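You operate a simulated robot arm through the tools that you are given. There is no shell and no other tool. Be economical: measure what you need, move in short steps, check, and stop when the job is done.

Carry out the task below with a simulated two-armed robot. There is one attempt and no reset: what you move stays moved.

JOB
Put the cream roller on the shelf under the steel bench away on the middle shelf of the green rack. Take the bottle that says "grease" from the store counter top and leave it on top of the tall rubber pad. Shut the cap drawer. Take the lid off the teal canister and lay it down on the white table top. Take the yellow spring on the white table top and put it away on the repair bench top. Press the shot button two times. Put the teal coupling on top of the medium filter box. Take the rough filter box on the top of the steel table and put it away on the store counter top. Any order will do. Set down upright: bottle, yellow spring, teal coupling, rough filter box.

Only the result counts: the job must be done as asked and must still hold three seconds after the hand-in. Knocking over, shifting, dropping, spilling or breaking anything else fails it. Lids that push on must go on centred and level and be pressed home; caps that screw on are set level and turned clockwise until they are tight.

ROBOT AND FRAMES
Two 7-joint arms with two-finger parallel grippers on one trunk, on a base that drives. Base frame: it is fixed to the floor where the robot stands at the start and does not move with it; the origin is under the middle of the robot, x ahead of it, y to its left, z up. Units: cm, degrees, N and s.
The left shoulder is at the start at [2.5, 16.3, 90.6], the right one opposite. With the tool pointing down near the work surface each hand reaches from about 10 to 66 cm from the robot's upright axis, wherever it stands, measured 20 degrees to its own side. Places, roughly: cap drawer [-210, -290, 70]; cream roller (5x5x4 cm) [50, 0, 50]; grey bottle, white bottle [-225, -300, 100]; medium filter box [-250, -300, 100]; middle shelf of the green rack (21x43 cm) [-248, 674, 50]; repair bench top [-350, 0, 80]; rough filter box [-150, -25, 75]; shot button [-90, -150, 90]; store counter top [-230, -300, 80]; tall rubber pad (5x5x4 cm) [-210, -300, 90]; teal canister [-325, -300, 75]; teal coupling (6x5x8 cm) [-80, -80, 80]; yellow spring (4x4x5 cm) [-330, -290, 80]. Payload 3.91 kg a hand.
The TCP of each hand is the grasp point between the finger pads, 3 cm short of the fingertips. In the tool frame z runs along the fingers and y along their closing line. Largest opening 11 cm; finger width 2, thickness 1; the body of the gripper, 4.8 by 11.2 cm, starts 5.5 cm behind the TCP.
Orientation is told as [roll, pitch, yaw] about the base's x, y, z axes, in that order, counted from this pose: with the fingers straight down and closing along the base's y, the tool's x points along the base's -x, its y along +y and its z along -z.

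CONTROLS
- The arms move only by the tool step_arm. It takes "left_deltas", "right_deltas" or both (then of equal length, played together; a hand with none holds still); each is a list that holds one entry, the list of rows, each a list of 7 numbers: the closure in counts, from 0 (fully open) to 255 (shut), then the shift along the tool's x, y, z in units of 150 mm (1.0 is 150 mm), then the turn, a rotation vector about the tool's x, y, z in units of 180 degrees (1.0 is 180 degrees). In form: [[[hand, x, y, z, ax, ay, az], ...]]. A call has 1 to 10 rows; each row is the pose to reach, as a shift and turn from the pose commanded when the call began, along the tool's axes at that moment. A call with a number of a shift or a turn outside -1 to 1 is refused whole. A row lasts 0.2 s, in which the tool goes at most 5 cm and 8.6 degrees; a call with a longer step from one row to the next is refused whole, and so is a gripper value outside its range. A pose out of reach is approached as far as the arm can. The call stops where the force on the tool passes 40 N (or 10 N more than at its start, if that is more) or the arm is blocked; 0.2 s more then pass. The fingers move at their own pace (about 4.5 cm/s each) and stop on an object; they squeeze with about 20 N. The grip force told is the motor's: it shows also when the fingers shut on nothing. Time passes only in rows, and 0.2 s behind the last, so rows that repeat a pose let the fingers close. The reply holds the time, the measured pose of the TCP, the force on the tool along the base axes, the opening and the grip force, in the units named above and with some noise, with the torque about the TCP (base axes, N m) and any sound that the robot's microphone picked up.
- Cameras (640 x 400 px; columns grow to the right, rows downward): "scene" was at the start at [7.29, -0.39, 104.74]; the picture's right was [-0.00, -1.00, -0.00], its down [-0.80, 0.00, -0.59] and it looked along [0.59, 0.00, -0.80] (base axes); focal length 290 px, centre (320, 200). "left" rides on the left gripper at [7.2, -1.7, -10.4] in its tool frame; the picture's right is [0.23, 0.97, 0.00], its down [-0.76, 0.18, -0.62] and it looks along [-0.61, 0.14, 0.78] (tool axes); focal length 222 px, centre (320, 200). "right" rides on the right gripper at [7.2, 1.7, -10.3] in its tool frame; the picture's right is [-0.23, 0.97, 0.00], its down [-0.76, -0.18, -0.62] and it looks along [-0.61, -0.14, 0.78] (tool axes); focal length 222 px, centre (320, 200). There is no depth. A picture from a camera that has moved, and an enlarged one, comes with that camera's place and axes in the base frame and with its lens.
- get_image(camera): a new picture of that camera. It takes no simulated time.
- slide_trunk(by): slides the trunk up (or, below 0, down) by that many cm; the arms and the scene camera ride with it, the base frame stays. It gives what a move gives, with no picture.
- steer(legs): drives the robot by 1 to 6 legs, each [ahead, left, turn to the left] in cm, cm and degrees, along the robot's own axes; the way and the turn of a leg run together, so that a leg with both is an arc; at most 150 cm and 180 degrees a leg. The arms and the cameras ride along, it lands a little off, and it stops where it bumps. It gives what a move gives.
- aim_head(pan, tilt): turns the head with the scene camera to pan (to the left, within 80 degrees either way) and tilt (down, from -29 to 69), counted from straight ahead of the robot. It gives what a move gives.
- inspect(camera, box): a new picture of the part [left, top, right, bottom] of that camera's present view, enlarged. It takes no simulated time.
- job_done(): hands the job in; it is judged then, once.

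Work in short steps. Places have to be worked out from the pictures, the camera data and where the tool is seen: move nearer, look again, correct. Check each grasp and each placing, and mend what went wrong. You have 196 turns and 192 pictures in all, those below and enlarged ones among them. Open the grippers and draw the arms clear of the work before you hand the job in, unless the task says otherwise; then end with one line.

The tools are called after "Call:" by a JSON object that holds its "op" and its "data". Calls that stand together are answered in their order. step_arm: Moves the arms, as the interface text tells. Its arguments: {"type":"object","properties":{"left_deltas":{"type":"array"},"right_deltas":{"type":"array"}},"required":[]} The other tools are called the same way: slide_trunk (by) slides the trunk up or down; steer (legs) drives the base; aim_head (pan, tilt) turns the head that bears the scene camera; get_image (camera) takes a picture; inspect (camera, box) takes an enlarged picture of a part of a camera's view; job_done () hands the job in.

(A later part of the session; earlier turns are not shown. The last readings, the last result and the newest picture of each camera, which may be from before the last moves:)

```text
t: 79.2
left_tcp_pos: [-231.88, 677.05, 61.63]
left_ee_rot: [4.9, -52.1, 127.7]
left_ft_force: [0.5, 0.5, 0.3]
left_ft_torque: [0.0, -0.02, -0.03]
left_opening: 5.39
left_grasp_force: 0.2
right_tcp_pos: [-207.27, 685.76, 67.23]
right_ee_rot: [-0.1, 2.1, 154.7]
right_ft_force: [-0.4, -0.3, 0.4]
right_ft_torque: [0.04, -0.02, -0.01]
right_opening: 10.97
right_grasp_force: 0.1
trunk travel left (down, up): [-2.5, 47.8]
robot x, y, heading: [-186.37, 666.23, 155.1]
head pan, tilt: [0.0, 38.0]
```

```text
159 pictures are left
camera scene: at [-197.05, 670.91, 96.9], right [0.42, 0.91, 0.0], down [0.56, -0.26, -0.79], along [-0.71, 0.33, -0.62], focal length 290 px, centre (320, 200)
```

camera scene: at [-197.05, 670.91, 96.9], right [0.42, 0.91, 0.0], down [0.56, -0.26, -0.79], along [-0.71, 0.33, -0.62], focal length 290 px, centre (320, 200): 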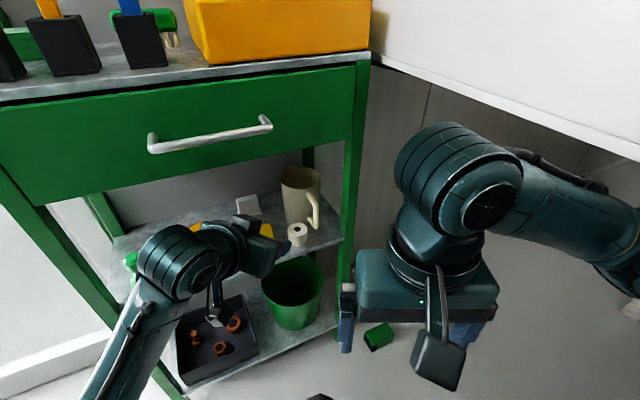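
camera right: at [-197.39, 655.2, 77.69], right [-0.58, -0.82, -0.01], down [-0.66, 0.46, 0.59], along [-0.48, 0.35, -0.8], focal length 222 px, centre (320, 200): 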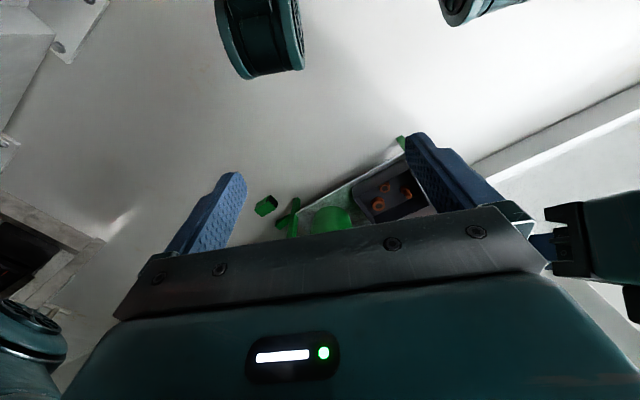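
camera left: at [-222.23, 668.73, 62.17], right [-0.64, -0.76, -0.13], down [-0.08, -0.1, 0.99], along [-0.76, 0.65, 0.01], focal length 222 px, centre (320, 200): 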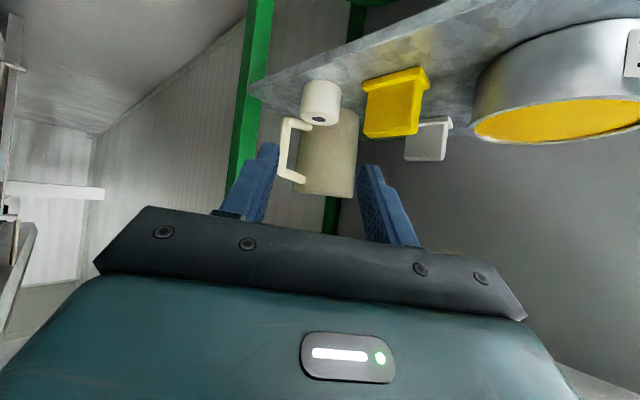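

The roller stands upright on the middle shelf. I back off, turn to face -y, and drive back through the doorway.

Call:
{"op": "steer", "data": {"legs": [[-25, 0, 0], [0, 0, 115], [150, 0, 0], [150, 0, 0], [150, 0, 0], [110, 0, 0]]}}

Call:
{"op": "aim_head", "data": {"pan": 0, "tilt": 20}}

Call:
{"op": "slide_trunk", "data": {"by": 12}}

Call:
{"op": "get_image", "data": {"camera": "scene"}}

```text
t: 112.2
left_tcp_pos: [-132.94, 50.0, 61.53]
left_ee_rot: [5.0, -52.2, -114.1]
left_ft_force: [0.6, -0.3, -0.2]
left_ft_torque: [-0.01, 0.04, -0.01]
left_opening: 5.39
left_grasp_force: 0.2
right_tcp_pos: [-152.24, 67.72, 67.14]
right_ee_rot: [-0.2, 2.2, -86.9]
right_ft_force: [-0.6, -0.4, -0.7]
right_ft_torque: [0.0, -0.01, -0.01]
right_opening: 11.01
right_grasp_force: 0.0
trunk travel left (down, up): [-2.5, 47.8]
robot x, y, heading: [-144.89, 94.88, -86.7]
head pan, tilt: [0.0, 38.0]
```

```text
t: 113.0
left_tcp_pos: [-132.92, 50.07, 61.61]
left_ee_rot: [4.9, -52.2, -114.0]
left_ft_force: [0.7, -0.3, 0.0]
left_ft_torque: [-0.01, 0.0, -0.01]
left_opening: 5.41
left_grasp_force: 0.0
right_tcp_pos: [-152.3, 67.48, 67.26]
right_ee_rot: [-0.2, 2.1, -87.0]
right_ft_force: [0.2, 0.7, 0.3]
right_ft_torque: [0.0, -0.02, 0.01]
right_opening: 11.0
right_grasp_force: 0.0
trunk travel left (down, up): [-2.5, 47.8]
robot x, y, heading: [-144.37, 95.04, -86.7]
head pan, tilt: [0.0, 20.0]
```

```text
t: 114.5
left_tcp_pos: [-133.02, 50.1, 73.58]
left_ee_rot: [4.8, -52.2, -114.0]
left_ft_force: [0.2, 0.0, -0.2]
left_ft_torque: [0.0, 0.02, -0.02]
left_opening: 5.4
left_grasp_force: 0.0
right_tcp_pos: [-152.24, 67.63, 79.33]
right_ee_rot: [0.0, 2.1, -86.9]
right_ft_force: [0.6, 0.6, -0.3]
right_ft_torque: [0.0, 0.01, 0.02]
right_opening: 10.99
right_grasp_force: 0.0
trunk travel left (down, up): [-14.5, 35.8]
robot x, y, heading: [-145.0, 95.43, -86.9]
head pan, tilt: [0.0, 20.0]
```

```text
158 pictures are left
camera scene: at [-144.18, 82.76, 111.74], right [-1.0, -0.06, 0.0], down [-0.02, 0.34, -0.94], along [0.05, -0.94, -0.34], focal length 290 px, centre (320, 200)
```

scene: 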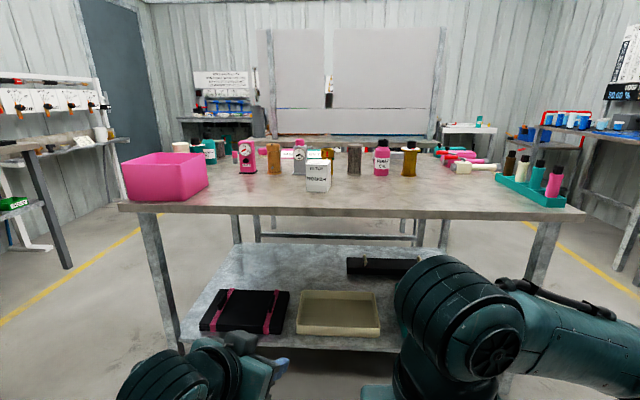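

The steel table is ahead; a white labelled box stands near its middle. I zoom in to read labels.

Call:
{"op": "inspect", "data": {"camera": "scene", "box": [200, 120, 440, 220]}}

```text
2.67 times, centred on (320, 170) of scene
camera zoom: at [-144.18, 82.76, 111.74], right [-1.0, -0.06, 0.0], down [-0.02, 0.34, -0.94], along [0.05, -0.94, -0.34], focal length 773 px, centre (320, 280)
```

zoom: 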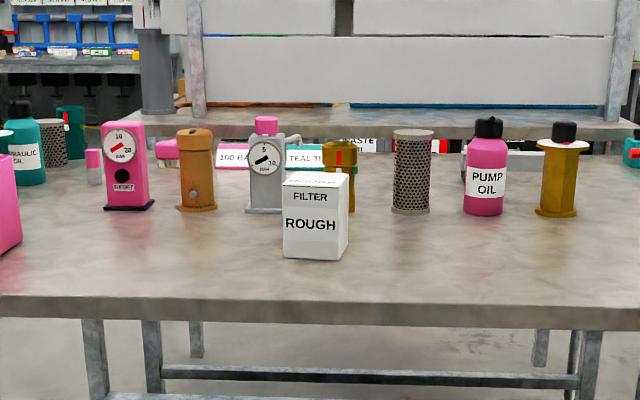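

That is the rough filter box. I turn the left hand back to pointing straight down, raise it and open it, before driving up to the table.

Call:
{"op": "step_arm", "data": {"left_deltas": [[[60, -0.078, -0.01, -0.118, -0.0063, 0.041, -0.018], [0, -0.157, -0.02, -0.235, -0.0126, 0.082, -0.036], [0, -0.235, -0.03, -0.353, -0.0189, 0.123, -0.0545], [0, -0.313, -0.04, -0.471, -0.0251, 0.165, -0.0726], [0, -0.391, -0.05, -0.589, -0.0314, 0.206, -0.0907], [0, -0.47, -0.06, -0.706, -0.0377, 0.247, -0.109], [0, -0.548, -0.067, -0.824, -0.044, 0.288, -0.127], [0, -0.548, -0.067, -0.824, -0.044, 0.288, -0.127]]]}}

Call:
{"op": "slide_trunk", "data": {"by": 14}}

```text
t: 116.3
left_tcp_pos: [-132.91, 55.14, 87.64]
left_ee_rot: [0.1, -0.3, -86.8]
left_ft_force: [-1.1, 0.0, 0.6]
left_ft_torque: [0.02, 0.02, -0.03]
left_opening: 10.99
left_grasp_force: 0.2
right_tcp_pos: [-152.37, 67.63, 79.16]
right_ee_rot: [-0.1, 2.1, -86.8]
right_ft_force: [0.0, 0.0, -0.3]
right_ft_torque: [0.01, 0.02, 0.0]
right_opening: 11.0
right_grasp_force: 0.1
trunk travel left (down, up): [-14.5, 35.8]
robot x, y, heading: [-144.95, 95.08, -86.6]
head pan, tilt: [0.0, 20.0]
```

```text
t: 118.0
left_tcp_pos: [-133.02, 55.1, 101.61]
left_ee_rot: [-0.1, -0.4, -86.9]
left_ft_force: [0.7, 0.5, 0.3]
left_ft_torque: [0.03, 0.0, 0.01]
left_opening: 11.01
left_grasp_force: 0.1
right_tcp_pos: [-152.19, 67.69, 93.12]
right_ee_rot: [0.0, 2.2, -86.9]
right_ft_force: [-0.5, -0.4, 0.8]
right_ft_torque: [0.02, 0.03, 0.01]
right_opening: 11.02
right_grasp_force: 0.0
trunk travel left (down, up): [-28.5, 21.8]
robot x, y, heading: [-145.05, 95.43, -86.8]
head pan, tilt: [0.0, 20.0]
```

I drive up to the table and look down.

Call:
{"op": "steer", "data": {"legs": [[64, 0, -3]]}}

Call:
{"op": "aim_head", "data": {"pan": 0, "tilt": 40}}

Call:
{"op": "get_image", "data": {"camera": "scene"}}

Call:
{"op": "get_image", "data": {"camera": "left"}}

```text
t: 121.6
left_tcp_pos: [-133.24, -11.54, 101.7]
left_ee_rot: [0.1, -0.4, -90.0]
left_ft_force: [0.5, 0.1, -0.2]
left_ft_torque: [-0.02, -0.02, 0.03]
left_opening: 11.03
left_grasp_force: 0.1
right_tcp_pos: [-151.85, 2.11, 93.25]
right_ee_rot: [-0.2, 2.1, -90.1]
right_ft_force: [0.6, 0.3, 0.0]
right_ft_torque: [-0.01, 0.0, 0.01]
right_opening: 11.01
right_grasp_force: 0.1
trunk travel left (down, up): [-28.5, 21.8]
robot x, y, heading: [-142.96, 28.93, -90.0]
head pan, tilt: [0.0, 20.0]
```

```text
t: 122.5
left_tcp_pos: [-133.12, -11.44, 101.62]
left_ee_rot: [-0.1, -0.4, -90.1]
left_ft_force: [-0.4, 0.0, 0.0]
left_ft_torque: [0.02, 0.0, 0.0]
left_opening: 11.0
left_grasp_force: 0.1
right_tcp_pos: [-151.82, 2.07, 93.32]
right_ee_rot: [-0.1, 2.1, -90.1]
right_ft_force: [0.5, -0.7, 0.4]
right_ft_torque: [0.0, 0.0, 0.03]
right_opening: 11.01
right_grasp_force: 0.1
trunk travel left (down, up): [-28.5, 21.8]
robot x, y, heading: [-142.86, 29.35, -89.9]
head pan, tilt: [0.0, 40.0]
```

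```text
156 pictures are left
camera scene: at [-142.87, 17.56, 122.61], right [-1.0, 0.0, 0.0], down [0.0, 0.64, -0.77], along [0.0, -0.77, -0.64], focal length 290 px, centre (320, 200)
```

scene: 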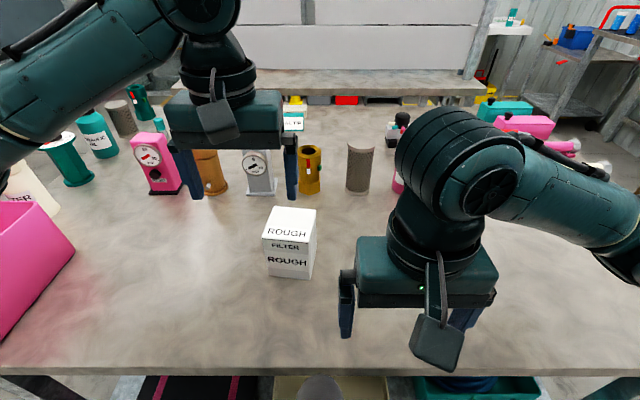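

```text
155 pictures are left
camera left: at [-134.79, -4.19, 112.03], right [0.97, 0.23, 0.0], down [0.18, -0.76, 0.63], along [0.14, -0.61, -0.78], focal length 222 px, centre (320, 200)
```

left: 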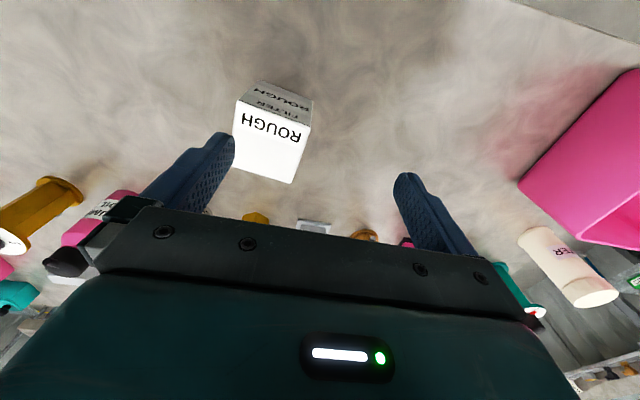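

Box: about x -141..-134, y -18.7..-11.2, z 81–91, turned about -5°. I centre the left hand over it and come down to TCP z 87.5.

Call:
{"op": "step_arm", "data": {"left_deltas": [[[0, -0.12, -0.15, 0, 0, 0, 0.015], [0, -0.24, -0.307, 0, 0, 0, 0.031], [0, -0.24, -0.307, 0.25, 0, 0, 0.031], [0, -0.24, -0.307, 0.5, 0, 0, 0.031], [0, -0.24, -0.307, 0.75, 0, 0, 0.031], [0, -0.24, -0.307, 0.94, 0, 0, 0.031], [0, -0.24, -0.307, 0.94, 0, 0, 0.031]]]}}

Call:
{"op": "get_image", "data": {"camera": "left"}}

Call:
{"op": "get_image", "data": {"camera": "scene"}}

```text
t: 124.1
left_tcp_pos: [-137.55, -15.19, 87.55]
left_ee_rot: [0.0, -0.4, -95.8]
left_ft_force: [0.2, 0.4, 0.6]
left_ft_torque: [-0.01, 0.04, -0.01]
left_opening: 11.0
left_grasp_force: 0.2
right_tcp_pos: [-151.75, 2.08, 93.23]
right_ee_rot: [-0.1, 2.1, -90.1]
right_ft_force: [-0.6, -0.6, 0.1]
right_ft_torque: [0.01, 0.04, 0.01]
right_opening: 11.02
right_grasp_force: 0.0
trunk travel left (down, up): [-28.5, 21.8]
robot x, y, heading: [-142.93, 29.21, -90.0]
head pan, tilt: [0.0, 40.0]
```

```text
154 pictures are left
camera left: at [-138.49, -7.76, 97.9], right [0.99, 0.13, 0.0], down [0.1, -0.77, 0.63], along [0.08, -0.62, -0.78], focal length 222 px, centre (320, 200)
```

left: 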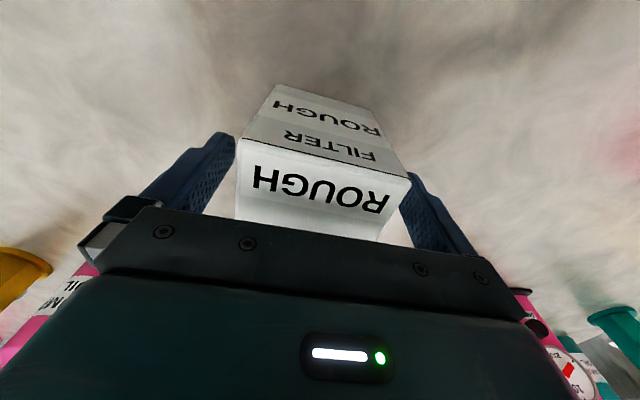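

```text
153 pictures are left
camera scene: at [-142.87, 17.56, 122.6], right [-1.0, 0.0, 0.0], down [0.0, 0.64, -0.77], along [0.0, -0.77, -0.64], focal length 290 px, centre (320, 200)
```

scene: 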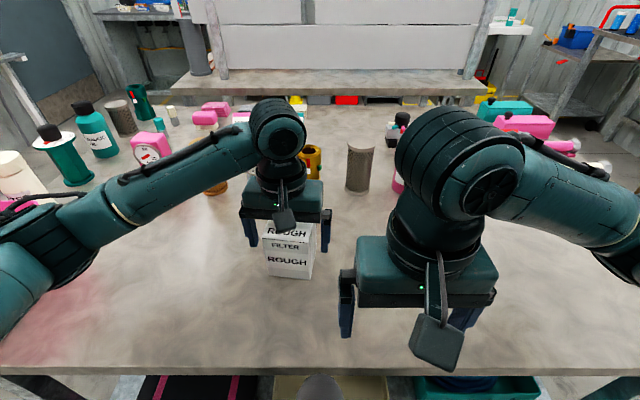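

The box sits between the fingers. I close and lift.

Call:
{"op": "step_arm", "data": {"left_deltas": [[[255, 0, 0, 0, 0, 0, 0], [255, 0, 0, 0, 0, 0, 0], [255, 0, 0, 0, 0, 0, 0], [255, 0, 0, 0, 0, 0, 0], [255, 0, 0, -0.1, 0, 0, 0], [255, 0, 0, -0.4, 0, 0, 0], [255, 0, 0, -0.7, 0, 0, 0], [255, 0, 0, -1.0, 0, 0, 0]]]}}

Call:
{"op": "get_image", "data": {"camera": "scene"}}

```text
t: 125.9
left_tcp_pos: [-137.68, -14.68, 102.48]
left_ee_rot: [0.0, -0.2, -95.7]
left_ft_force: [0.1, -0.7, -3.0]
left_ft_torque: [0.02, -0.01, 0.02]
left_opening: 7.55
left_grasp_force: 19.6
right_tcp_pos: [-151.78, 2.06, 93.19]
right_ee_rot: [-0.1, 2.1, -90.0]
right_ft_force: [-0.2, 0.2, 0.3]
right_ft_torque: [-0.02, 0.0, 0.02]
right_opening: 11.0
right_grasp_force: 0.0
trunk travel left (down, up): [-28.5, 21.8]
robot x, y, heading: [-142.71, 29.3, -90.0]
head pan, tilt: [0.0, 40.0]
```

```text
152 pictures are left
camera scene: at [-142.88, 17.57, 122.6], right [-1.0, 0.0, 0.0], down [0.0, 0.64, -0.77], along [0.0, -0.77, -0.64], focal length 290 px, centre (320, 200)
```

scene: 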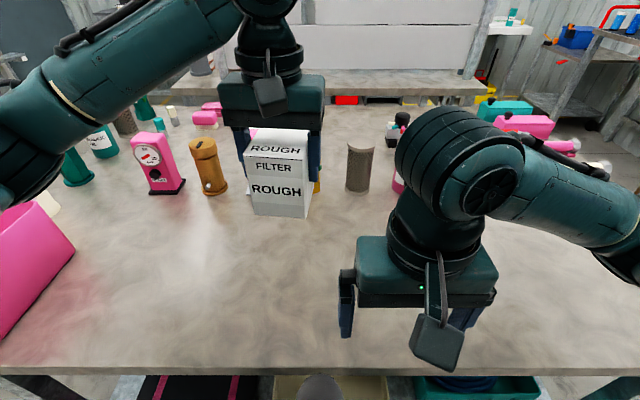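

Held (7.55 cm). I zoom on the teal objects at the left rear for the coupling.

Call:
{"op": "inspect", "data": {"camera": "scene", "box": [40, 70, 240, 200]}}

Call:
{"op": "aim_head", "data": {"pan": 45, "tilt": 25}}

Call:
{"op": "get_image", "data": {"camera": "scene"}}

```text
3.08 times, centred on (140, 135) of scene
camera zoom: at [-142.88, 17.57, 122.6], right [-1.0, 0.0, 0.0], down [0.0, 0.64, -0.77], along [0.0, -0.77, -0.64], focal length 892 px, centre (874, 400)
```

zoom: 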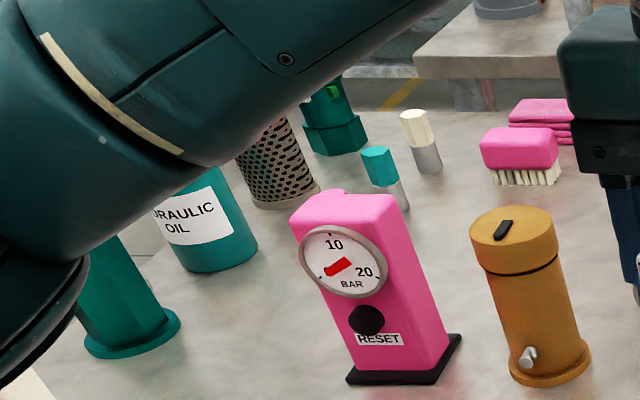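

```text
t: 127.0
left_tcp_pos: [-137.57, -14.86, 102.28]
left_ee_rot: [0.1, -0.5, -95.8]
left_ft_force: [0.3, -0.1, -2.4]
left_ft_torque: [0.04, 0.0, 0.0]
left_opening: 7.56
left_grasp_force: 20.3
right_tcp_pos: [-151.77, 2.06, 93.22]
right_ee_rot: [-0.1, 2.1, -90.1]
right_ft_force: [0.2, 0.3, -0.1]
right_ft_torque: [0.0, -0.02, 0.0]
right_opening: 11.0
right_grasp_force: 0.1
trunk travel left (down, up): [-28.5, 21.8]
robot x, y, heading: [-143.3, 29.24, -89.7]
head pan, tilt: [45.0, 25.0]
```

```text
150 pictures are left
camera scene: at [-136.37, 19.54, 124.93], right [-0.71, -0.71, 0.0], down [-0.3, 0.3, -0.91], along [0.64, -0.64, -0.42], focal length 290 px, centre (320, 200)
```

scene: 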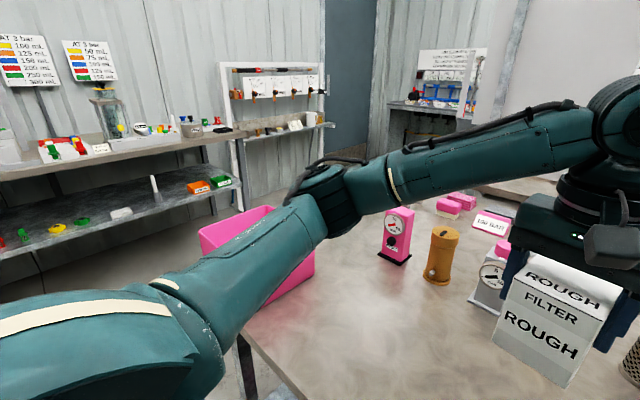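

The teal hex-based coupling stands at about (-84, -75) on this table, reachable from the table's +x end. I drive around there, keeping the box high.

Call:
{"op": "steer", "data": {"legs": [[-20, 0, 0], [0, 130, 0], [0, 0, -90]]}}

Call:
{"op": "aim_head", "data": {"pan": 50, "tilt": 25}}

Call:
{"op": "get_image", "data": {"camera": "scene"}}

```text
t: 143.5
left_tcp_pos: [-57.12, 43.54, 102.42]
left_ee_rot: [0.1, -0.4, 178.3]
left_ft_force: [-0.6, 0.1, -2.5]
left_ft_torque: [0.02, -0.07, -0.01]
left_opening: 7.55
left_grasp_force: 20.4
right_tcp_pos: [-41.3, 58.8, 93.3]
right_ee_rot: [-0.1, 2.0, -176.2]
right_ft_force: [0.5, 0.2, 0.1]
right_ft_torque: [-0.01, -0.02, 0.0]
right_opening: 11.0
right_grasp_force: 0.0
trunk travel left (down, up): [-28.5, 21.8]
robot x, y, heading: [-13.75, 51.85, -176.0]
head pan, tilt: [45.0, 25.0]
```

```text
t: 144.2
left_tcp_pos: [-57.1, 43.53, 102.23]
left_ee_rot: [0.0, -0.3, 178.3]
left_ft_force: [0.0, 0.1, -3.1]
left_ft_torque: [-0.01, -0.02, 0.03]
left_opening: 7.55
left_grasp_force: 20.1
right_tcp_pos: [-41.31, 58.78, 93.21]
right_ee_rot: [-0.1, 2.2, -176.2]
right_ft_force: [0.5, -0.5, 0.6]
right_ft_torque: [-0.02, 0.02, 0.02]
right_opening: 11.01
right_grasp_force: 0.0
trunk travel left (down, up): [-28.5, 21.8]
robot x, y, heading: [-13.67, 51.63, -175.7]
head pan, tilt: [50.0, 25.0]
```

```text
149 pictures are left
camera scene: at [-21.96, 43.98, 124.93], right [-0.81, 0.59, 0.0], down [0.25, 0.34, -0.91], along [-0.53, -0.73, -0.42], focal length 290 px, centre (320, 200)
```

scene: 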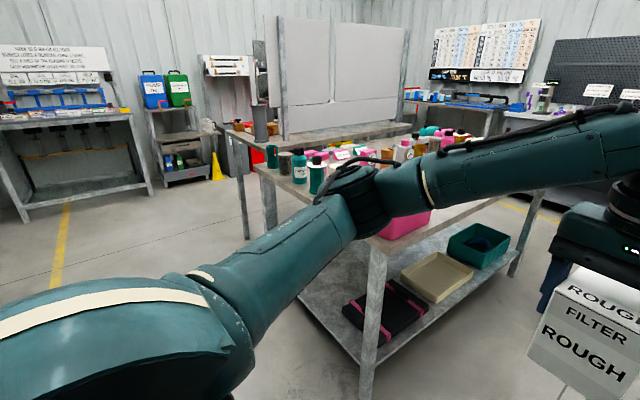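

The aisle is free. I straighten and sidestep left along the table's end to y≈-80.

Call:
{"op": "steer", "data": {"legs": [[0, 0, -4], [0, 132, 0]]}}

Call:
{"op": "aim_head", "data": {"pan": 0, "tilt": 25}}

Call:
{"op": "get_image", "data": {"camera": "scene"}}

```text
t: 156.1
left_tcp_pos: [-54.96, -83.11, 102.35]
left_ee_rot: [0.1, -0.3, 176.3]
left_ft_force: [-0.6, 0.0, -3.0]
left_ft_torque: [0.02, 0.01, -0.01]
left_opening: 7.53
left_grasp_force: 19.9
right_tcp_pos: [-38.49, -68.37, 93.29]
right_ee_rot: [-0.1, 2.0, -178.1]
right_ft_force: [0.0, 0.4, 0.3]
right_ft_torque: [0.02, -0.01, 0.0]
right_opening: 10.99
right_grasp_force: 0.0
trunk travel left (down, up): [-28.5, 21.8]
robot x, y, heading: [-10.89, -76.03, -177.9]
head pan, tilt: [50.0, 25.0]
```

```text
t: 157.3
left_tcp_pos: [-54.94, -83.23, 102.31]
left_ee_rot: [0.1, -0.3, 176.3]
left_ft_force: [0.6, -0.2, -2.8]
left_ft_torque: [0.0, -0.03, 0.02]
left_opening: 7.49
left_grasp_force: 19.9
right_tcp_pos: [-38.62, -68.43, 93.36]
right_ee_rot: [-0.1, 2.1, -178.1]
right_ft_force: [0.7, -0.9, -0.4]
right_ft_torque: [-0.03, 0.0, 0.01]
right_opening: 10.98
right_grasp_force: 0.1
trunk travel left (down, up): [-28.5, 21.8]
robot x, y, heading: [-11.66, -76.13, -177.7]
head pan, tilt: [0.0, 25.0]
```

```text
148 pictures are left
camera scene: at [-23.31, -76.95, 124.93], right [-0.04, 1.0, 0.0], down [0.42, 0.02, -0.91], along [-0.91, -0.03, -0.42], focal length 290 px, centre (320, 200)
```

scene: 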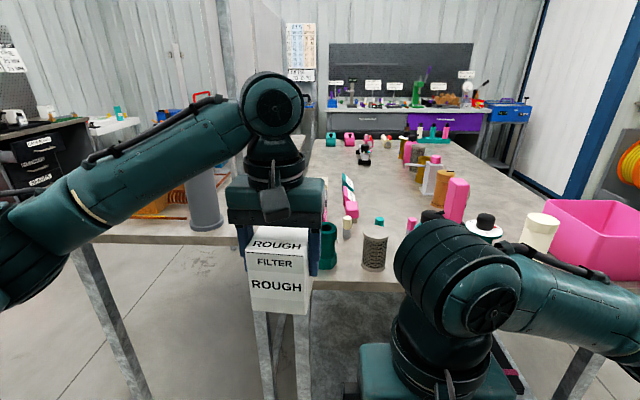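

Coupling at about (-81, -76). I retract the left hand 12 cm, then move forward 22 and left 10 so the right hand faces the coupling.

Call:
{"op": "step_arm", "data": {"left_deltas": [[[255, 0.27, 0, 0, 0, 0, 0], [255, 0.54, 0, 0, 0, 0, 0], [255, 0.8, 0, 0, 0, 0, 0], [255, 0.8, 0, 0, 0, 0, 0]]]}}

Call:
{"op": "steer", "data": {"legs": [[22, 10, -2]]}}

Call:
{"op": "aim_head", "data": {"pan": 0, "tilt": 45}}

Call:
{"op": "get_image", "data": {"camera": "scene"}}

Call:
{"op": "get_image", "data": {"camera": "right"}}

```text
t: 158.3
left_tcp_pos: [-42.91, -83.98, 102.56]
left_ee_rot: [0.1, -0.3, 176.4]
left_ft_force: [0.1, 0.5, -3.0]
left_ft_torque: [-0.01, 0.0, 0.0]
left_opening: 7.52
left_grasp_force: 19.9
right_tcp_pos: [-38.5, -68.4, 93.29]
right_ee_rot: [0.0, 2.0, -178.2]
right_ft_force: [0.1, -0.8, 0.0]
right_ft_torque: [-0.03, 0.01, -0.02]
right_opening: 10.99
right_grasp_force: 0.1
trunk travel left (down, up): [-28.5, 21.8]
robot x, y, heading: [-11.38, -76.34, -177.9]
head pan, tilt: [0.0, 25.0]
```

```text
t: 160.1
left_tcp_pos: [-65.22, -93.5, 102.57]
left_ee_rot: [0.1, -0.4, 174.4]
left_ft_force: [-0.6, -0.3, -2.1]
left_ft_torque: [0.0, -0.08, 0.01]
left_opening: 7.51
left_grasp_force: 19.9
right_tcp_pos: [-60.2, -78.14, 93.14]
right_ee_rot: [0.0, 2.2, 179.9]
right_ft_force: [-1.2, -0.5, 0.5]
right_ft_torque: [0.03, 0.01, -0.01]
right_opening: 10.99
right_grasp_force: 0.1
trunk travel left (down, up): [-28.5, 21.8]
robot x, y, heading: [-33.11, -86.8, -179.9]
head pan, tilt: [0.0, 25.0]
```

```text
t: 160.9
left_tcp_pos: [-65.18, -93.47, 102.65]
left_ee_rot: [0.0, -0.4, 174.4]
left_ft_force: [0.1, 0.1, -3.2]
left_ft_torque: [0.04, -0.02, 0.03]
left_opening: 7.53
left_grasp_force: 19.9
right_tcp_pos: [-60.18, -78.14, 93.23]
right_ee_rot: [-0.1, 2.1, 180.0]
right_ft_force: [-0.7, 0.5, -0.3]
right_ft_torque: [0.0, -0.02, 0.01]
right_opening: 11.0
right_grasp_force: 0.0
trunk travel left (down, up): [-28.5, 21.8]
robot x, y, heading: [-33.39, -87.03, -179.7]
head pan, tilt: [0.0, 45.0]
```

```text
147 pictures are left
camera scene: at [-44.2, -87.13, 121.88], right [0.0, 1.0, 0.0], down [0.71, 0.0, -0.71], along [-0.71, 0.0, -0.71], focal length 290 px, centre (320, 200)
```

scene: 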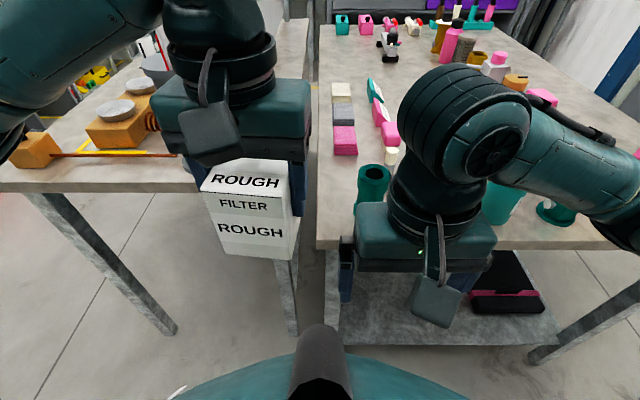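

```text
146 pictures are left
camera right: at [-53.34, -79.79, 103.68], right [-0.23, -0.97, -0.01], down [-0.78, 0.18, 0.59], along [-0.58, 0.14, -0.8], focal length 222 px, centre (320, 200)
```

right: 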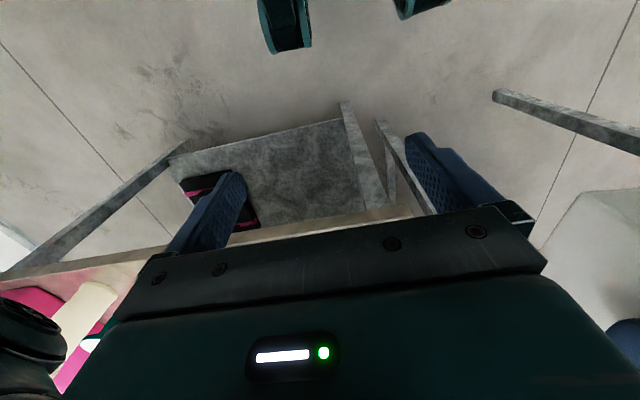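

Coupling at (-84.5, -77.3), top about z 89. I raise the right hand and reach out over the table toward it.

Call:
{"op": "step_arm", "data": {"right_deltas": [[[40, 0, 0, -0.25, 0, -0.0117, 0], [40, -0.1, 0, -0.467, 0, -0.0117, 0], [40, -0.4, -0.02, -0.467, 0, -0.0117, 0], [40, -0.7, -0.04, -0.467, 0, -0.0117, 0], [40, -1.0, -0.053, -0.467, 0, -0.0117, 0], [40, -1.0, -0.053, -0.467, 0, -0.0117, 0]]]}}

Call:
{"op": "get_image", "data": {"camera": "right"}}

Call:
{"op": "get_image", "data": {"camera": "scene"}}

```text
t: 162.3
left_tcp_pos: [-65.22, -93.49, 102.65]
left_ee_rot: [0.1, -0.4, 174.3]
left_ft_force: [-1.3, -0.4, -2.3]
left_ft_torque: [0.0, -0.03, 0.03]
left_opening: 7.53
left_grasp_force: 20.0
right_tcp_pos: [-75.67, -77.29, 99.63]
right_ee_rot: [-0.2, 0.0, 180.0]
right_ft_force: [-0.7, 0.3, 0.0]
right_ft_torque: [-0.02, -0.01, -0.01]
right_opening: 9.27
right_grasp_force: 0.1
trunk travel left (down, up): [-28.5, 21.8]
robot x, y, heading: [-32.91, -86.71, -179.5]
head pan, tilt: [0.0, 45.0]
```

```text
145 pictures are left
camera right: at [-68.32, -78.93, 109.86], right [-0.23, -0.97, 0.0], down [-0.76, 0.18, 0.62], along [-0.61, 0.14, -0.78], focal length 222 px, centre (320, 200)
```

right: 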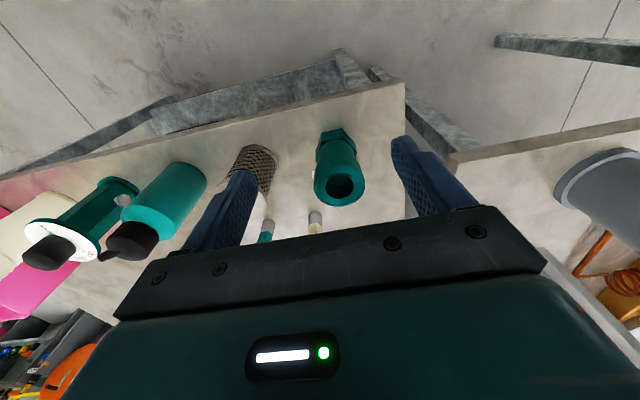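

```text
144 pictures are left
camera scene: at [-44.19, -87.13, 121.87], right [0.0, 1.0, 0.0], down [0.71, 0.0, -0.71], along [-0.71, 0.0, -0.71], focal length 290 px, centre (320, 200)
```

scene: 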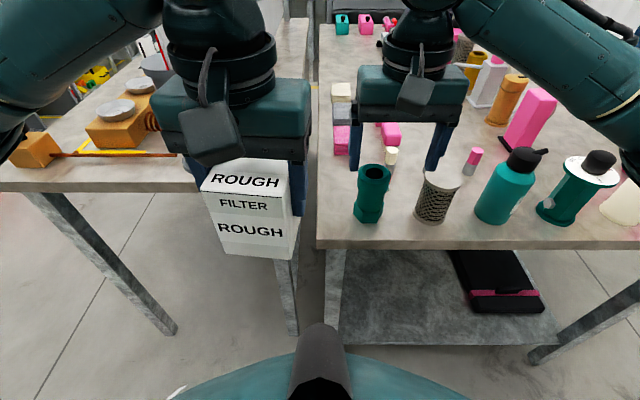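

Coupling refined: centre (-82.7, -78.1), z 81–89.6. I position over it and descend to TCP z 86, then close.

Call:
{"op": "step_arm", "data": {"right_deltas": [[[40, -0.23, 0.025, 0, 0, 0, 0], [40, -0.467, 0.053, 0, 0, 0, 0], [40, -0.467, 0.053, 0.3, 0, 0, 0], [40, -0.467, 0.053, 0.6, 0, 0, 0], [40, -0.467, 0.053, 0.907, 0, 0, 0], [40, -0.467, 0.053, 0.907, 0, 0, 0]]]}}

Call:
{"op": "get_image", "data": {"camera": "right"}}

Call:
{"op": "inspect", "data": {"camera": "scene", "box": [320, 100, 520, 240]}}

```text
t: 163.7
left_tcp_pos: [-65.3, -93.52, 102.61]
left_ee_rot: [0.1, -0.4, 174.4]
left_ft_force: [0.2, 0.1, -3.0]
left_ft_torque: [-0.04, 0.0, 0.03]
left_opening: 7.52
left_grasp_force: 20.2
right_tcp_pos: [-82.38, -78.05, 85.96]
right_ee_rot: [-0.2, 0.0, 179.9]
right_ft_force: [0.4, -1.1, -0.3]
right_ft_torque: [0.02, 0.02, 0.01]
right_opening: 9.25
right_grasp_force: 0.2
trunk travel left (down, up): [-28.5, 21.8]
robot x, y, heading: [-32.76, -87.15, -179.9]
head pan, tilt: [0.0, 45.0]
```

```text
143 pictures are left
camera right: at [-75.1, -79.83, 96.17], right [-0.23, -0.97, 0.0], down [-0.76, 0.18, 0.62], along [-0.61, 0.14, -0.78], focal length 222 px, centre (320, 200)
```

right: 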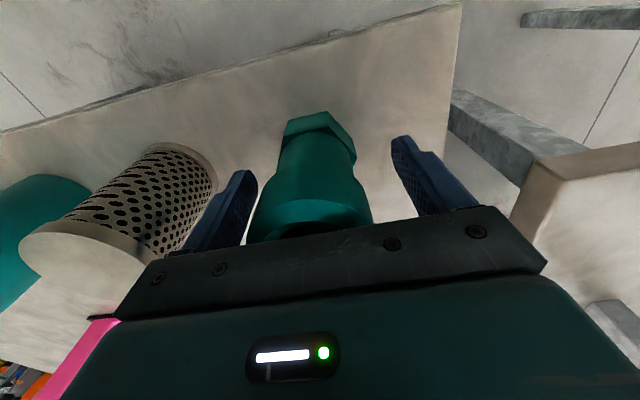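

```text
2.86 times, centred on (420, 170) of scene
camera zoom: at [-44.2, -87.13, 121.87], right [0.0, 1.0, 0.0], down [0.71, 0.0, -0.71], along [-0.71, 0.0, -0.71], focal length 828 px, centre (34, 286)
```

zoom: 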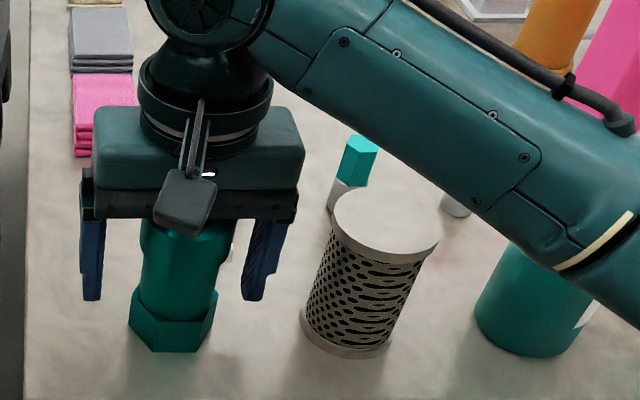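

Coupling well centred between the fingers. Close and lift.

Call:
{"op": "step_arm", "data": {"right_deltas": [[[255, 0, 0, 0, 0, 0, 0], [255, 0, 0, 0, 0, 0, 0], [255, 0, 0, 0, 0, 0, 0], [255, 0, 0, 0, 0, 0, 0], [255, 0, 0, 0, 0, 0, 0], [255, 0, 0, -0.1, 0, 0, 0], [255, 0, 0, -0.4, 0, 0, 0], [255, 0, 0, -0.7, 0, 0, 0], [255, 0, 0, -1.0, 0, 0, 0]]]}}

Call:
{"op": "get_image", "data": {"camera": "right"}}

```text
t: 165.7
left_tcp_pos: [-65.23, -93.61, 102.63]
left_ee_rot: [0.1, -0.4, 174.4]
left_ft_force: [0.5, 0.5, -3.1]
left_ft_torque: [0.0, -0.01, 0.01]
left_opening: 7.52
left_grasp_force: 19.4
right_tcp_pos: [-82.44, -78.05, 101.17]
right_ee_rot: [-0.1, 0.1, 179.9]
right_ft_force: [0.0, 0.4, -3.1]
right_ft_torque: [0.03, -0.02, 0.0]
right_opening: 5.55
right_grasp_force: 19.8
trunk travel left (down, up): [-28.5, 21.8]
robot x, y, heading: [-33.15, -86.63, -179.8]
head pan, tilt: [0.0, 45.0]
```

```text
141 pictures are left
camera right: at [-75.21, -79.78, 111.38], right [-0.23, -0.97, 0.0], down [-0.76, 0.18, 0.62], along [-0.61, 0.14, -0.78], focal length 222 px, centre (320, 200)
```

right: 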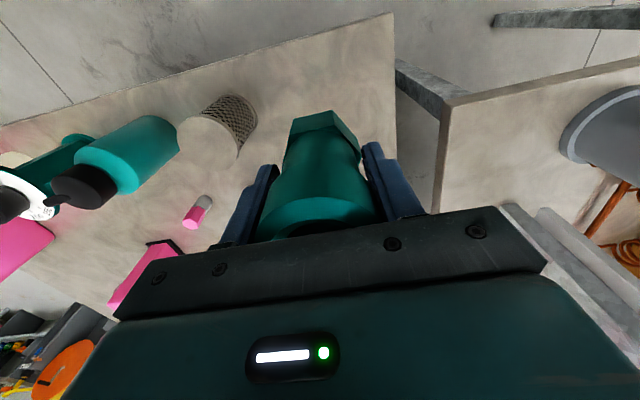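

Coupling held. I retract the right hand, then back off and look left at the second table (shot button).

Call:
{"op": "step_arm", "data": {"right_deltas": [[[255, 0.3, 0, 0, 0, 0, 0], [255, 0.6, 0, 0, 0, 0, 0], [255, 0.9, 0, 0, 0, 0, 0], [255, 1.0, 0, 0, 0, 0, 0]]]}}

Call:
{"op": "steer", "data": {"legs": [[-22, 0, 0]]}}

Call:
{"op": "aim_head", "data": {"pan": 45, "tilt": 25}}

Call:
{"op": "get_image", "data": {"camera": "scene"}}

```text
t: 166.7
left_tcp_pos: [-65.14, -93.44, 102.63]
left_ee_rot: [0.1, -0.4, 174.4]
left_ft_force: [-0.1, 0.2, -2.4]
left_ft_torque: [0.02, -0.05, 0.01]
left_opening: 7.52
left_grasp_force: 19.9
right_tcp_pos: [-67.52, -78.24, 101.31]
right_ee_rot: [-0.1, 0.2, 179.9]
right_ft_force: [-0.1, 0.6, -3.6]
right_ft_torque: [-0.01, 0.01, -0.03]
right_opening: 5.58
right_grasp_force: 20.5
trunk travel left (down, up): [-28.5, 21.8]
robot x, y, heading: [-33.21, -86.96, -179.7]
head pan, tilt: [0.0, 45.0]
```

```text
t: 168.4
left_tcp_pos: [-43.41, -93.24, 102.64]
left_ee_rot: [0.1, -0.4, 173.9]
left_ft_force: [-0.2, -0.4, -3.9]
left_ft_torque: [-0.01, 0.0, 0.02]
left_opening: 7.5
left_grasp_force: 19.8
right_tcp_pos: [-45.75, -78.05, 101.29]
right_ee_rot: [-0.1, 0.0, 179.5]
right_ft_force: [0.3, 1.0, -3.4]
right_ft_torque: [0.04, -0.01, -0.02]
right_opening: 5.58
right_grasp_force: 20.4
trunk travel left (down, up): [-28.5, 21.8]
robot x, y, heading: [-11.07, -86.84, 179.8]
head pan, tilt: [0.0, 45.0]
```

```text
t: 169.5
left_tcp_pos: [-43.42, -93.32, 102.6]
left_ee_rot: [0.0, -0.4, 173.9]
left_ft_force: [-0.2, 0.8, -2.8]
left_ft_torque: [-0.01, -0.02, -0.03]
left_opening: 7.5
left_grasp_force: 20.2
right_tcp_pos: [-45.85, -78.09, 101.27]
right_ee_rot: [-0.1, 0.0, 179.5]
right_ft_force: [0.1, -0.6, -3.6]
right_ft_torque: [0.01, 0.01, -0.01]
right_opening: 5.57
right_grasp_force: 20.4
trunk travel left (down, up): [-28.5, 21.8]
robot x, y, heading: [-11.21, -86.96, 179.6]
head pan, tilt: [45.0, 25.0]
```

```text
140 pictures are left
camera scene: at [-20.84, -93.58, 124.92], right [-0.7, 0.71, 0.0], down [0.3, 0.3, -0.91], along [-0.64, -0.64, -0.42], focal length 290 px, centre (320, 200)
```

scene: 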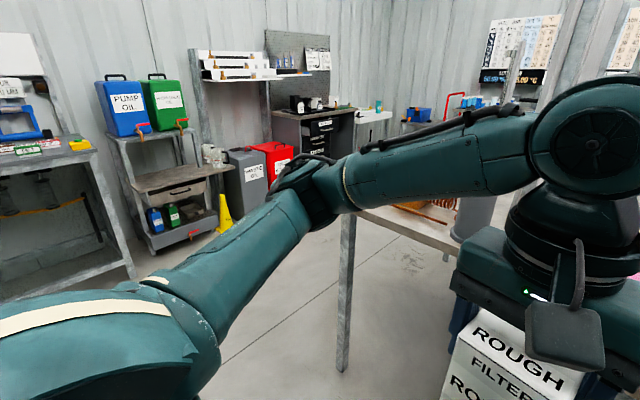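

The store counter (black drawers) lies diagonally ahead-left beyond table 2. I sidestep left to y≈-202, drive along the aisle, and turn to face the counter.

Call:
{"op": "steer", "data": {"legs": [[0, 112, 0], [150, 0, 0], [50, 0, 0], [0, 0, 90]]}}

Call:
{"op": "aim_head", "data": {"pan": 0, "tilt": 25}}

Call:
{"op": "get_image", "data": {"camera": "scene"}}

```text
t: 192.9
left_tcp_pos: [-202.83, -230.5, 102.74]
left_ee_rot: [0.1, -0.3, -96.3]
left_ft_force: [-0.3, -0.5, -2.7]
left_ft_torque: [0.02, 0.01, 0.03]
left_opening: 7.5
left_grasp_force: 20.3
right_tcp_pos: [-218.18, -232.79, 101.27]
right_ee_rot: [-0.1, 0.1, -90.6]
right_ft_force: [-0.2, 1.0, -4.1]
right_ft_torque: [0.05, 0.01, -0.01]
right_opening: 5.59
right_grasp_force: 20.3
trunk travel left (down, up): [-28.5, 21.8]
robot x, y, heading: [-209.0, -198.33, -90.4]
head pan, tilt: [45.0, 25.0]
```

```text
t: 194.0
left_tcp_pos: [-202.81, -230.48, 102.46]
left_ee_rot: [0.1, -0.3, -96.3]
left_ft_force: [-0.2, -0.1, -2.5]
left_ft_torque: [-0.01, 0.0, -0.01]
left_opening: 7.49
left_grasp_force: 20.5
right_tcp_pos: [-218.16, -232.81, 101.33]
right_ee_rot: [-0.1, 0.1, -90.6]
right_ft_force: [-0.4, -0.4, -3.7]
right_ft_torque: [0.0, 0.0, 0.01]
right_opening: 5.59
right_grasp_force: 20.7
trunk travel left (down, up): [-28.5, 21.8]
robot x, y, heading: [-208.95, -198.12, -90.4]
head pan, tilt: [0.0, 25.0]
```

```text
139 pictures are left
camera scene: at [-209.14, -210.68, 124.93], right [-1.0, 0.01, 0.0], down [0.0, 0.42, -0.91], along [-0.01, -0.91, -0.42], focal length 290 px, centre (320, 200)
```

scene: 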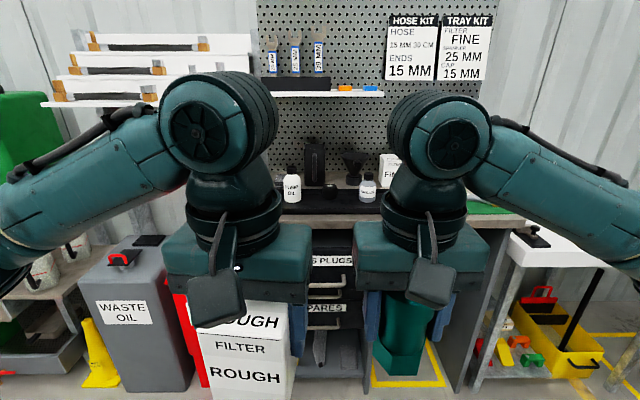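

I zoom on the counter's middle seen between the arms.

Call:
{"op": "inspect", "data": {"camera": "scene", "box": [240, 130, 500, 290]}}

```text
2.46 times, centred on (370, 210) of scene
camera zoom: at [-209.14, -210.68, 124.93], right [-1.0, 0.01, 0.0], down [0.0, 0.42, -0.91], along [-0.01, -0.91, -0.42], focal length 714 px, centre (197, 175)
```

zoom: 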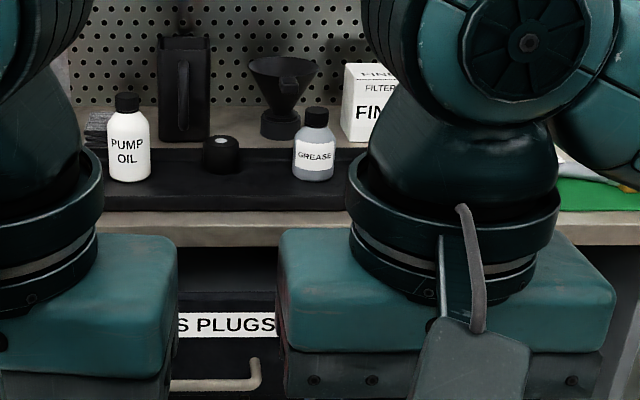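

The grease bottle is the grey one at ≈(-226, -300); a black round pad lies at ≈(-213.5, -302). I spread the hands to see more of the counter.

Call:
{"op": "step_arm", "data": {"left_deltas": [[[255, 0, 0.3, 0, 0, 0, 0], [255, 0, 0.6, 0, 0, 0, 0], [255, 0, 0.85, 0, 0, 0, 0], [255, 0, 0.85, 0, 0, 0, 0]]], "right_deltas": [[[255, 0, -0.3, 0, 0, 0, 0], [255, 0, -0.6, 0, 0, 0, 0], [255, 0, -0.85, 0, 0, 0, 0], [255, 0, -0.85, 0, 0, 0, 0]]]}}

Call:
{"op": "steer", "data": {"legs": [[0, -15, 0]]}}

Call:
{"op": "get_image", "data": {"camera": "scene"}}

```text
t: 195.0
left_tcp_pos: [-190.09, -231.95, 102.76]
left_ee_rot: [0.1, -0.3, -96.3]
left_ft_force: [0.7, 0.4, -2.5]
left_ft_torque: [0.02, -0.02, 0.01]
left_opening: 7.5
left_grasp_force: 20.5
right_tcp_pos: [-230.85, -232.75, 101.07]
right_ee_rot: [-0.2, 0.1, -90.6]
right_ft_force: [0.0, 0.2, -3.9]
right_ft_torque: [0.02, 0.04, -0.03]
right_opening: 5.54
right_grasp_force: 20.3
trunk travel left (down, up): [-28.5, 21.8]
robot x, y, heading: [-208.94, -198.44, -90.4]
head pan, tilt: [0.0, 25.0]
```

```text
t: 197.0
left_tcp_pos: [-205.35, -231.85, 102.6]
left_ee_rot: [0.2, -0.3, -96.3]
left_ft_force: [0.6, 0.3, -2.9]
left_ft_torque: [0.03, -0.02, -0.01]
left_opening: 7.5
left_grasp_force: 20.1
right_tcp_pos: [-246.14, -232.67, 101.06]
right_ee_rot: [-0.1, 0.1, -90.8]
right_ft_force: [0.5, -0.8, -4.3]
right_ft_torque: [0.02, 0.0, -0.02]
right_opening: 5.56
right_grasp_force: 20.1
trunk travel left (down, up): [-28.5, 21.8]
robot x, y, heading: [-224.51, -198.23, -90.4]
head pan, tilt: [0.0, 25.0]
```

```text
137 pictures are left
camera scene: at [-224.4, -210.54, 124.93], right [-1.0, 0.01, 0.0], down [0.0, 0.42, -0.91], along [-0.01, -0.91, -0.42], focal length 290 px, centre (320, 200)
```

scene: 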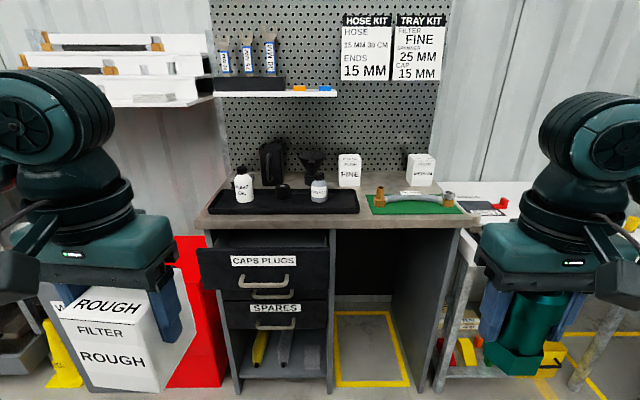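

Good view. I zoom to work out positions.

Call:
{"op": "inspect", "data": {"camera": "scene", "box": [190, 130, 350, 230]}}

Call:
{"op": "inspect", "data": {"camera": "scene", "box": [320, 130, 480, 230]}}

```text
4.00 times, centred on (270, 180) of scene
camera zoom: at [-224.4, -210.54, 124.93], right [-1.0, 0.01, 0.0], down [0.0, 0.42, -0.91], along [-0.01, -0.91, -0.42], focal length 1160 px, centre (520, 280)
```

zoom: 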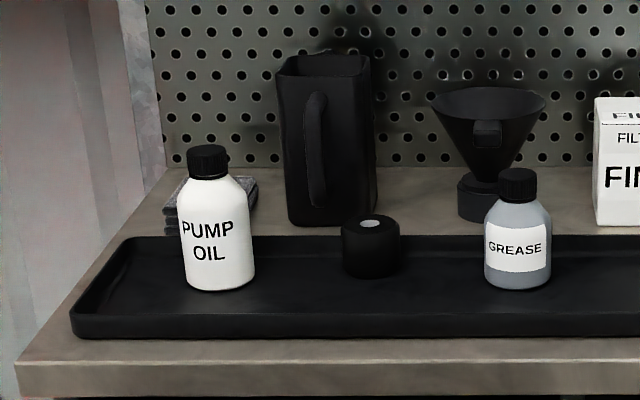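

```text
4.00 times, centred on (400, 180) of scene
camera zoom: at [-224.4, -210.54, 124.93], right [-1.0, 0.01, 0.0], down [0.0, 0.42, -0.91], along [-0.01, -0.91, -0.42], focal length 1160 px, centre (0, 280)
```

zoom: 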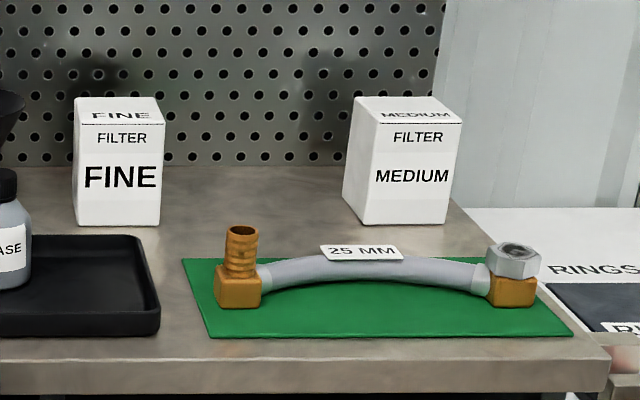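

I check how far the robot's base reaches forward by looking down.

Call:
{"op": "aim_head", "data": {"pan": 0, "tilt": 69}}

Call:
{"op": "get_image", "data": {"camera": "scene"}}

```text
t: 198.1
left_tcp_pos: [-205.37, -231.92, 102.62]
left_ee_rot: [0.1, -0.3, -96.3]
left_ft_force: [0.7, 0.0, -3.4]
left_ft_torque: [0.04, 0.03, 0.0]
left_opening: 7.48
left_grasp_force: 19.8
right_tcp_pos: [-245.99, -232.62, 101.03]
right_ee_rot: [0.0, 0.0, -90.8]
right_ft_force: [0.2, -0.3, -3.7]
right_ft_torque: [-0.02, 0.0, -0.01]
right_opening: 5.56
right_grasp_force: 20.3
trunk travel left (down, up): [-28.5, 21.8]
robot x, y, heading: [-224.36, -198.21, -90.4]
head pan, tilt: [0.0, 68.8]
```

```text
134 pictures are left
camera scene: at [-224.35, -206.92, 118.99], right [-1.0, 0.01, 0.0], down [0.01, 0.93, -0.36], along [0.0, -0.36, -0.93], focal length 290 px, centre (320, 200)
```

scene: 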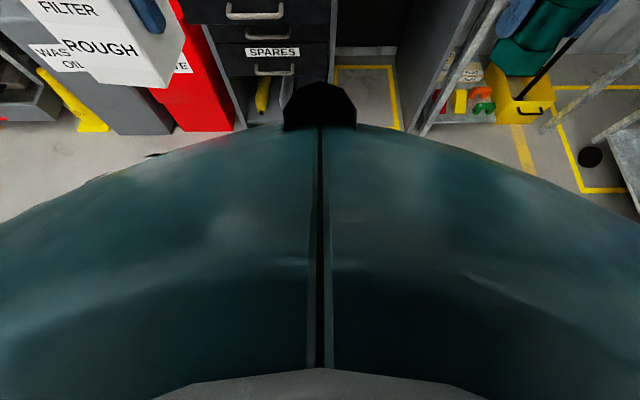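

Torso front is about 26 cm ahead of the axis, so I can stand near y≈-256. I drive closer, toward the right half of the counter, with hands high, and look again.

Call:
{"op": "steer", "data": {"legs": [[0, -32, 0], [40, 0, 0.5]]}}

Call:
{"op": "aim_head", "data": {"pan": 0, "tilt": 45}}

Call:
{"op": "get_image", "data": {"camera": "scene"}}

```text
t: 203.6
left_tcp_pos: [-236.38, -272.04, 102.55]
left_ee_rot: [0.0, -0.4, -95.3]
left_ft_force: [0.9, 0.8, -2.6]
left_ft_torque: [0.02, 0.01, 0.02]
left_opening: 7.47
left_grasp_force: 20.1
right_tcp_pos: [-277.1, -273.51, 101.06]
right_ee_rot: [0.0, 0.2, -89.7]
right_ft_force: [0.4, -0.6, -3.6]
right_ft_torque: [0.0, -0.01, 0.03]
right_opening: 5.56
right_grasp_force: 20.5
trunk travel left (down, up): [-28.5, 21.8]
robot x, y, heading: [-256.44, -238.84, -89.2]
head pan, tilt: [0.0, 68.8]
```

```text
t: 204.5
left_tcp_pos: [-236.55, -272.11, 102.76]
left_ee_rot: [0.1, -0.2, -95.3]
left_ft_force: [-1.0, -0.4, -2.2]
left_ft_torque: [0.03, 0.01, -0.03]
left_opening: 7.49
left_grasp_force: 20.1
right_tcp_pos: [-277.13, -273.51, 100.99]
right_ee_rot: [-0.1, 0.0, -89.8]
right_ft_force: [-0.7, 0.9, -3.6]
right_ft_torque: [0.03, -0.03, 0.01]
right_opening: 5.58
right_grasp_force: 20.0
trunk travel left (down, up): [-28.5, 21.8]
robot x, y, heading: [-255.98, -238.73, -89.2]
head pan, tilt: [0.0, 45.0]
```

```text
133 pictures are left
camera scene: at [-255.88, -249.93, 121.86], right [-1.0, -0.01, 0.0], down [-0.01, 0.71, -0.71], along [0.01, -0.71, -0.71], focal length 290 px, centre (320, 200)
```

scene: 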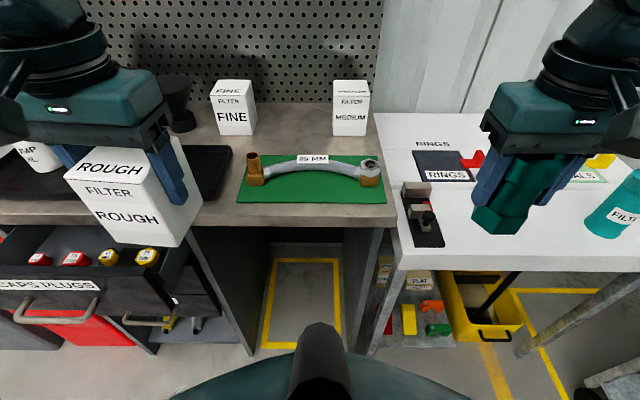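

Triangulated: counter top z≈87.5, front edge y≈-278, gap between FINE and MEDIUM boxes x -241..-259 at y≈-305. I step right 7 and ahead 7 (clear of the open drawer).

Call:
{"op": "steer", "data": {"legs": [[7, -7, -0.8]]}}

Call:
{"op": "get_image", "data": {"camera": "scene"}}

```text
t: 205.8
left_tcp_pos: [-244.04, -279.4, 102.65]
left_ee_rot: [0.2, -0.4, -96.1]
left_ft_force: [-0.5, -0.7, -3.0]
left_ft_torque: [0.02, -0.04, 0.02]
left_opening: 7.48
left_grasp_force: 19.9
right_tcp_pos: [-284.74, -280.16, 101.03]
right_ee_rot: [-0.1, 0.0, -90.6]
right_ft_force: [-0.7, 0.4, -3.3]
right_ft_torque: [0.0, 0.0, -0.04]
right_opening: 5.54
right_grasp_force: 19.4
trunk travel left (down, up): [-28.5, 21.8]
robot x, y, heading: [-263.03, -245.65, -90.5]
head pan, tilt: [0.0, 45.0]
```

```text
132 pictures are left
camera scene: at [-263.12, -256.97, 121.86], right [-1.0, 0.01, 0.0], down [0.01, 0.71, -0.71], along [0.0, -0.71, -0.71], focal length 290 px, centre (320, 200)
```

scene: 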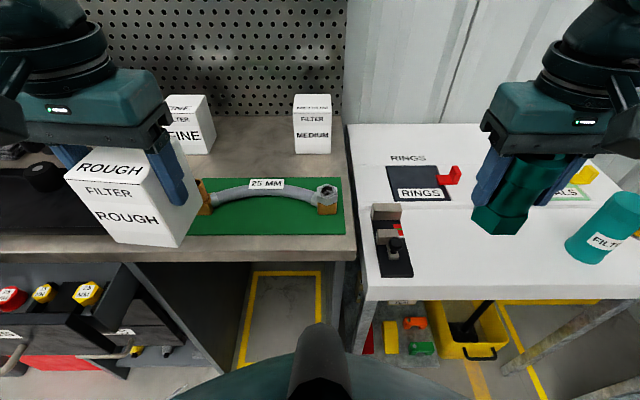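

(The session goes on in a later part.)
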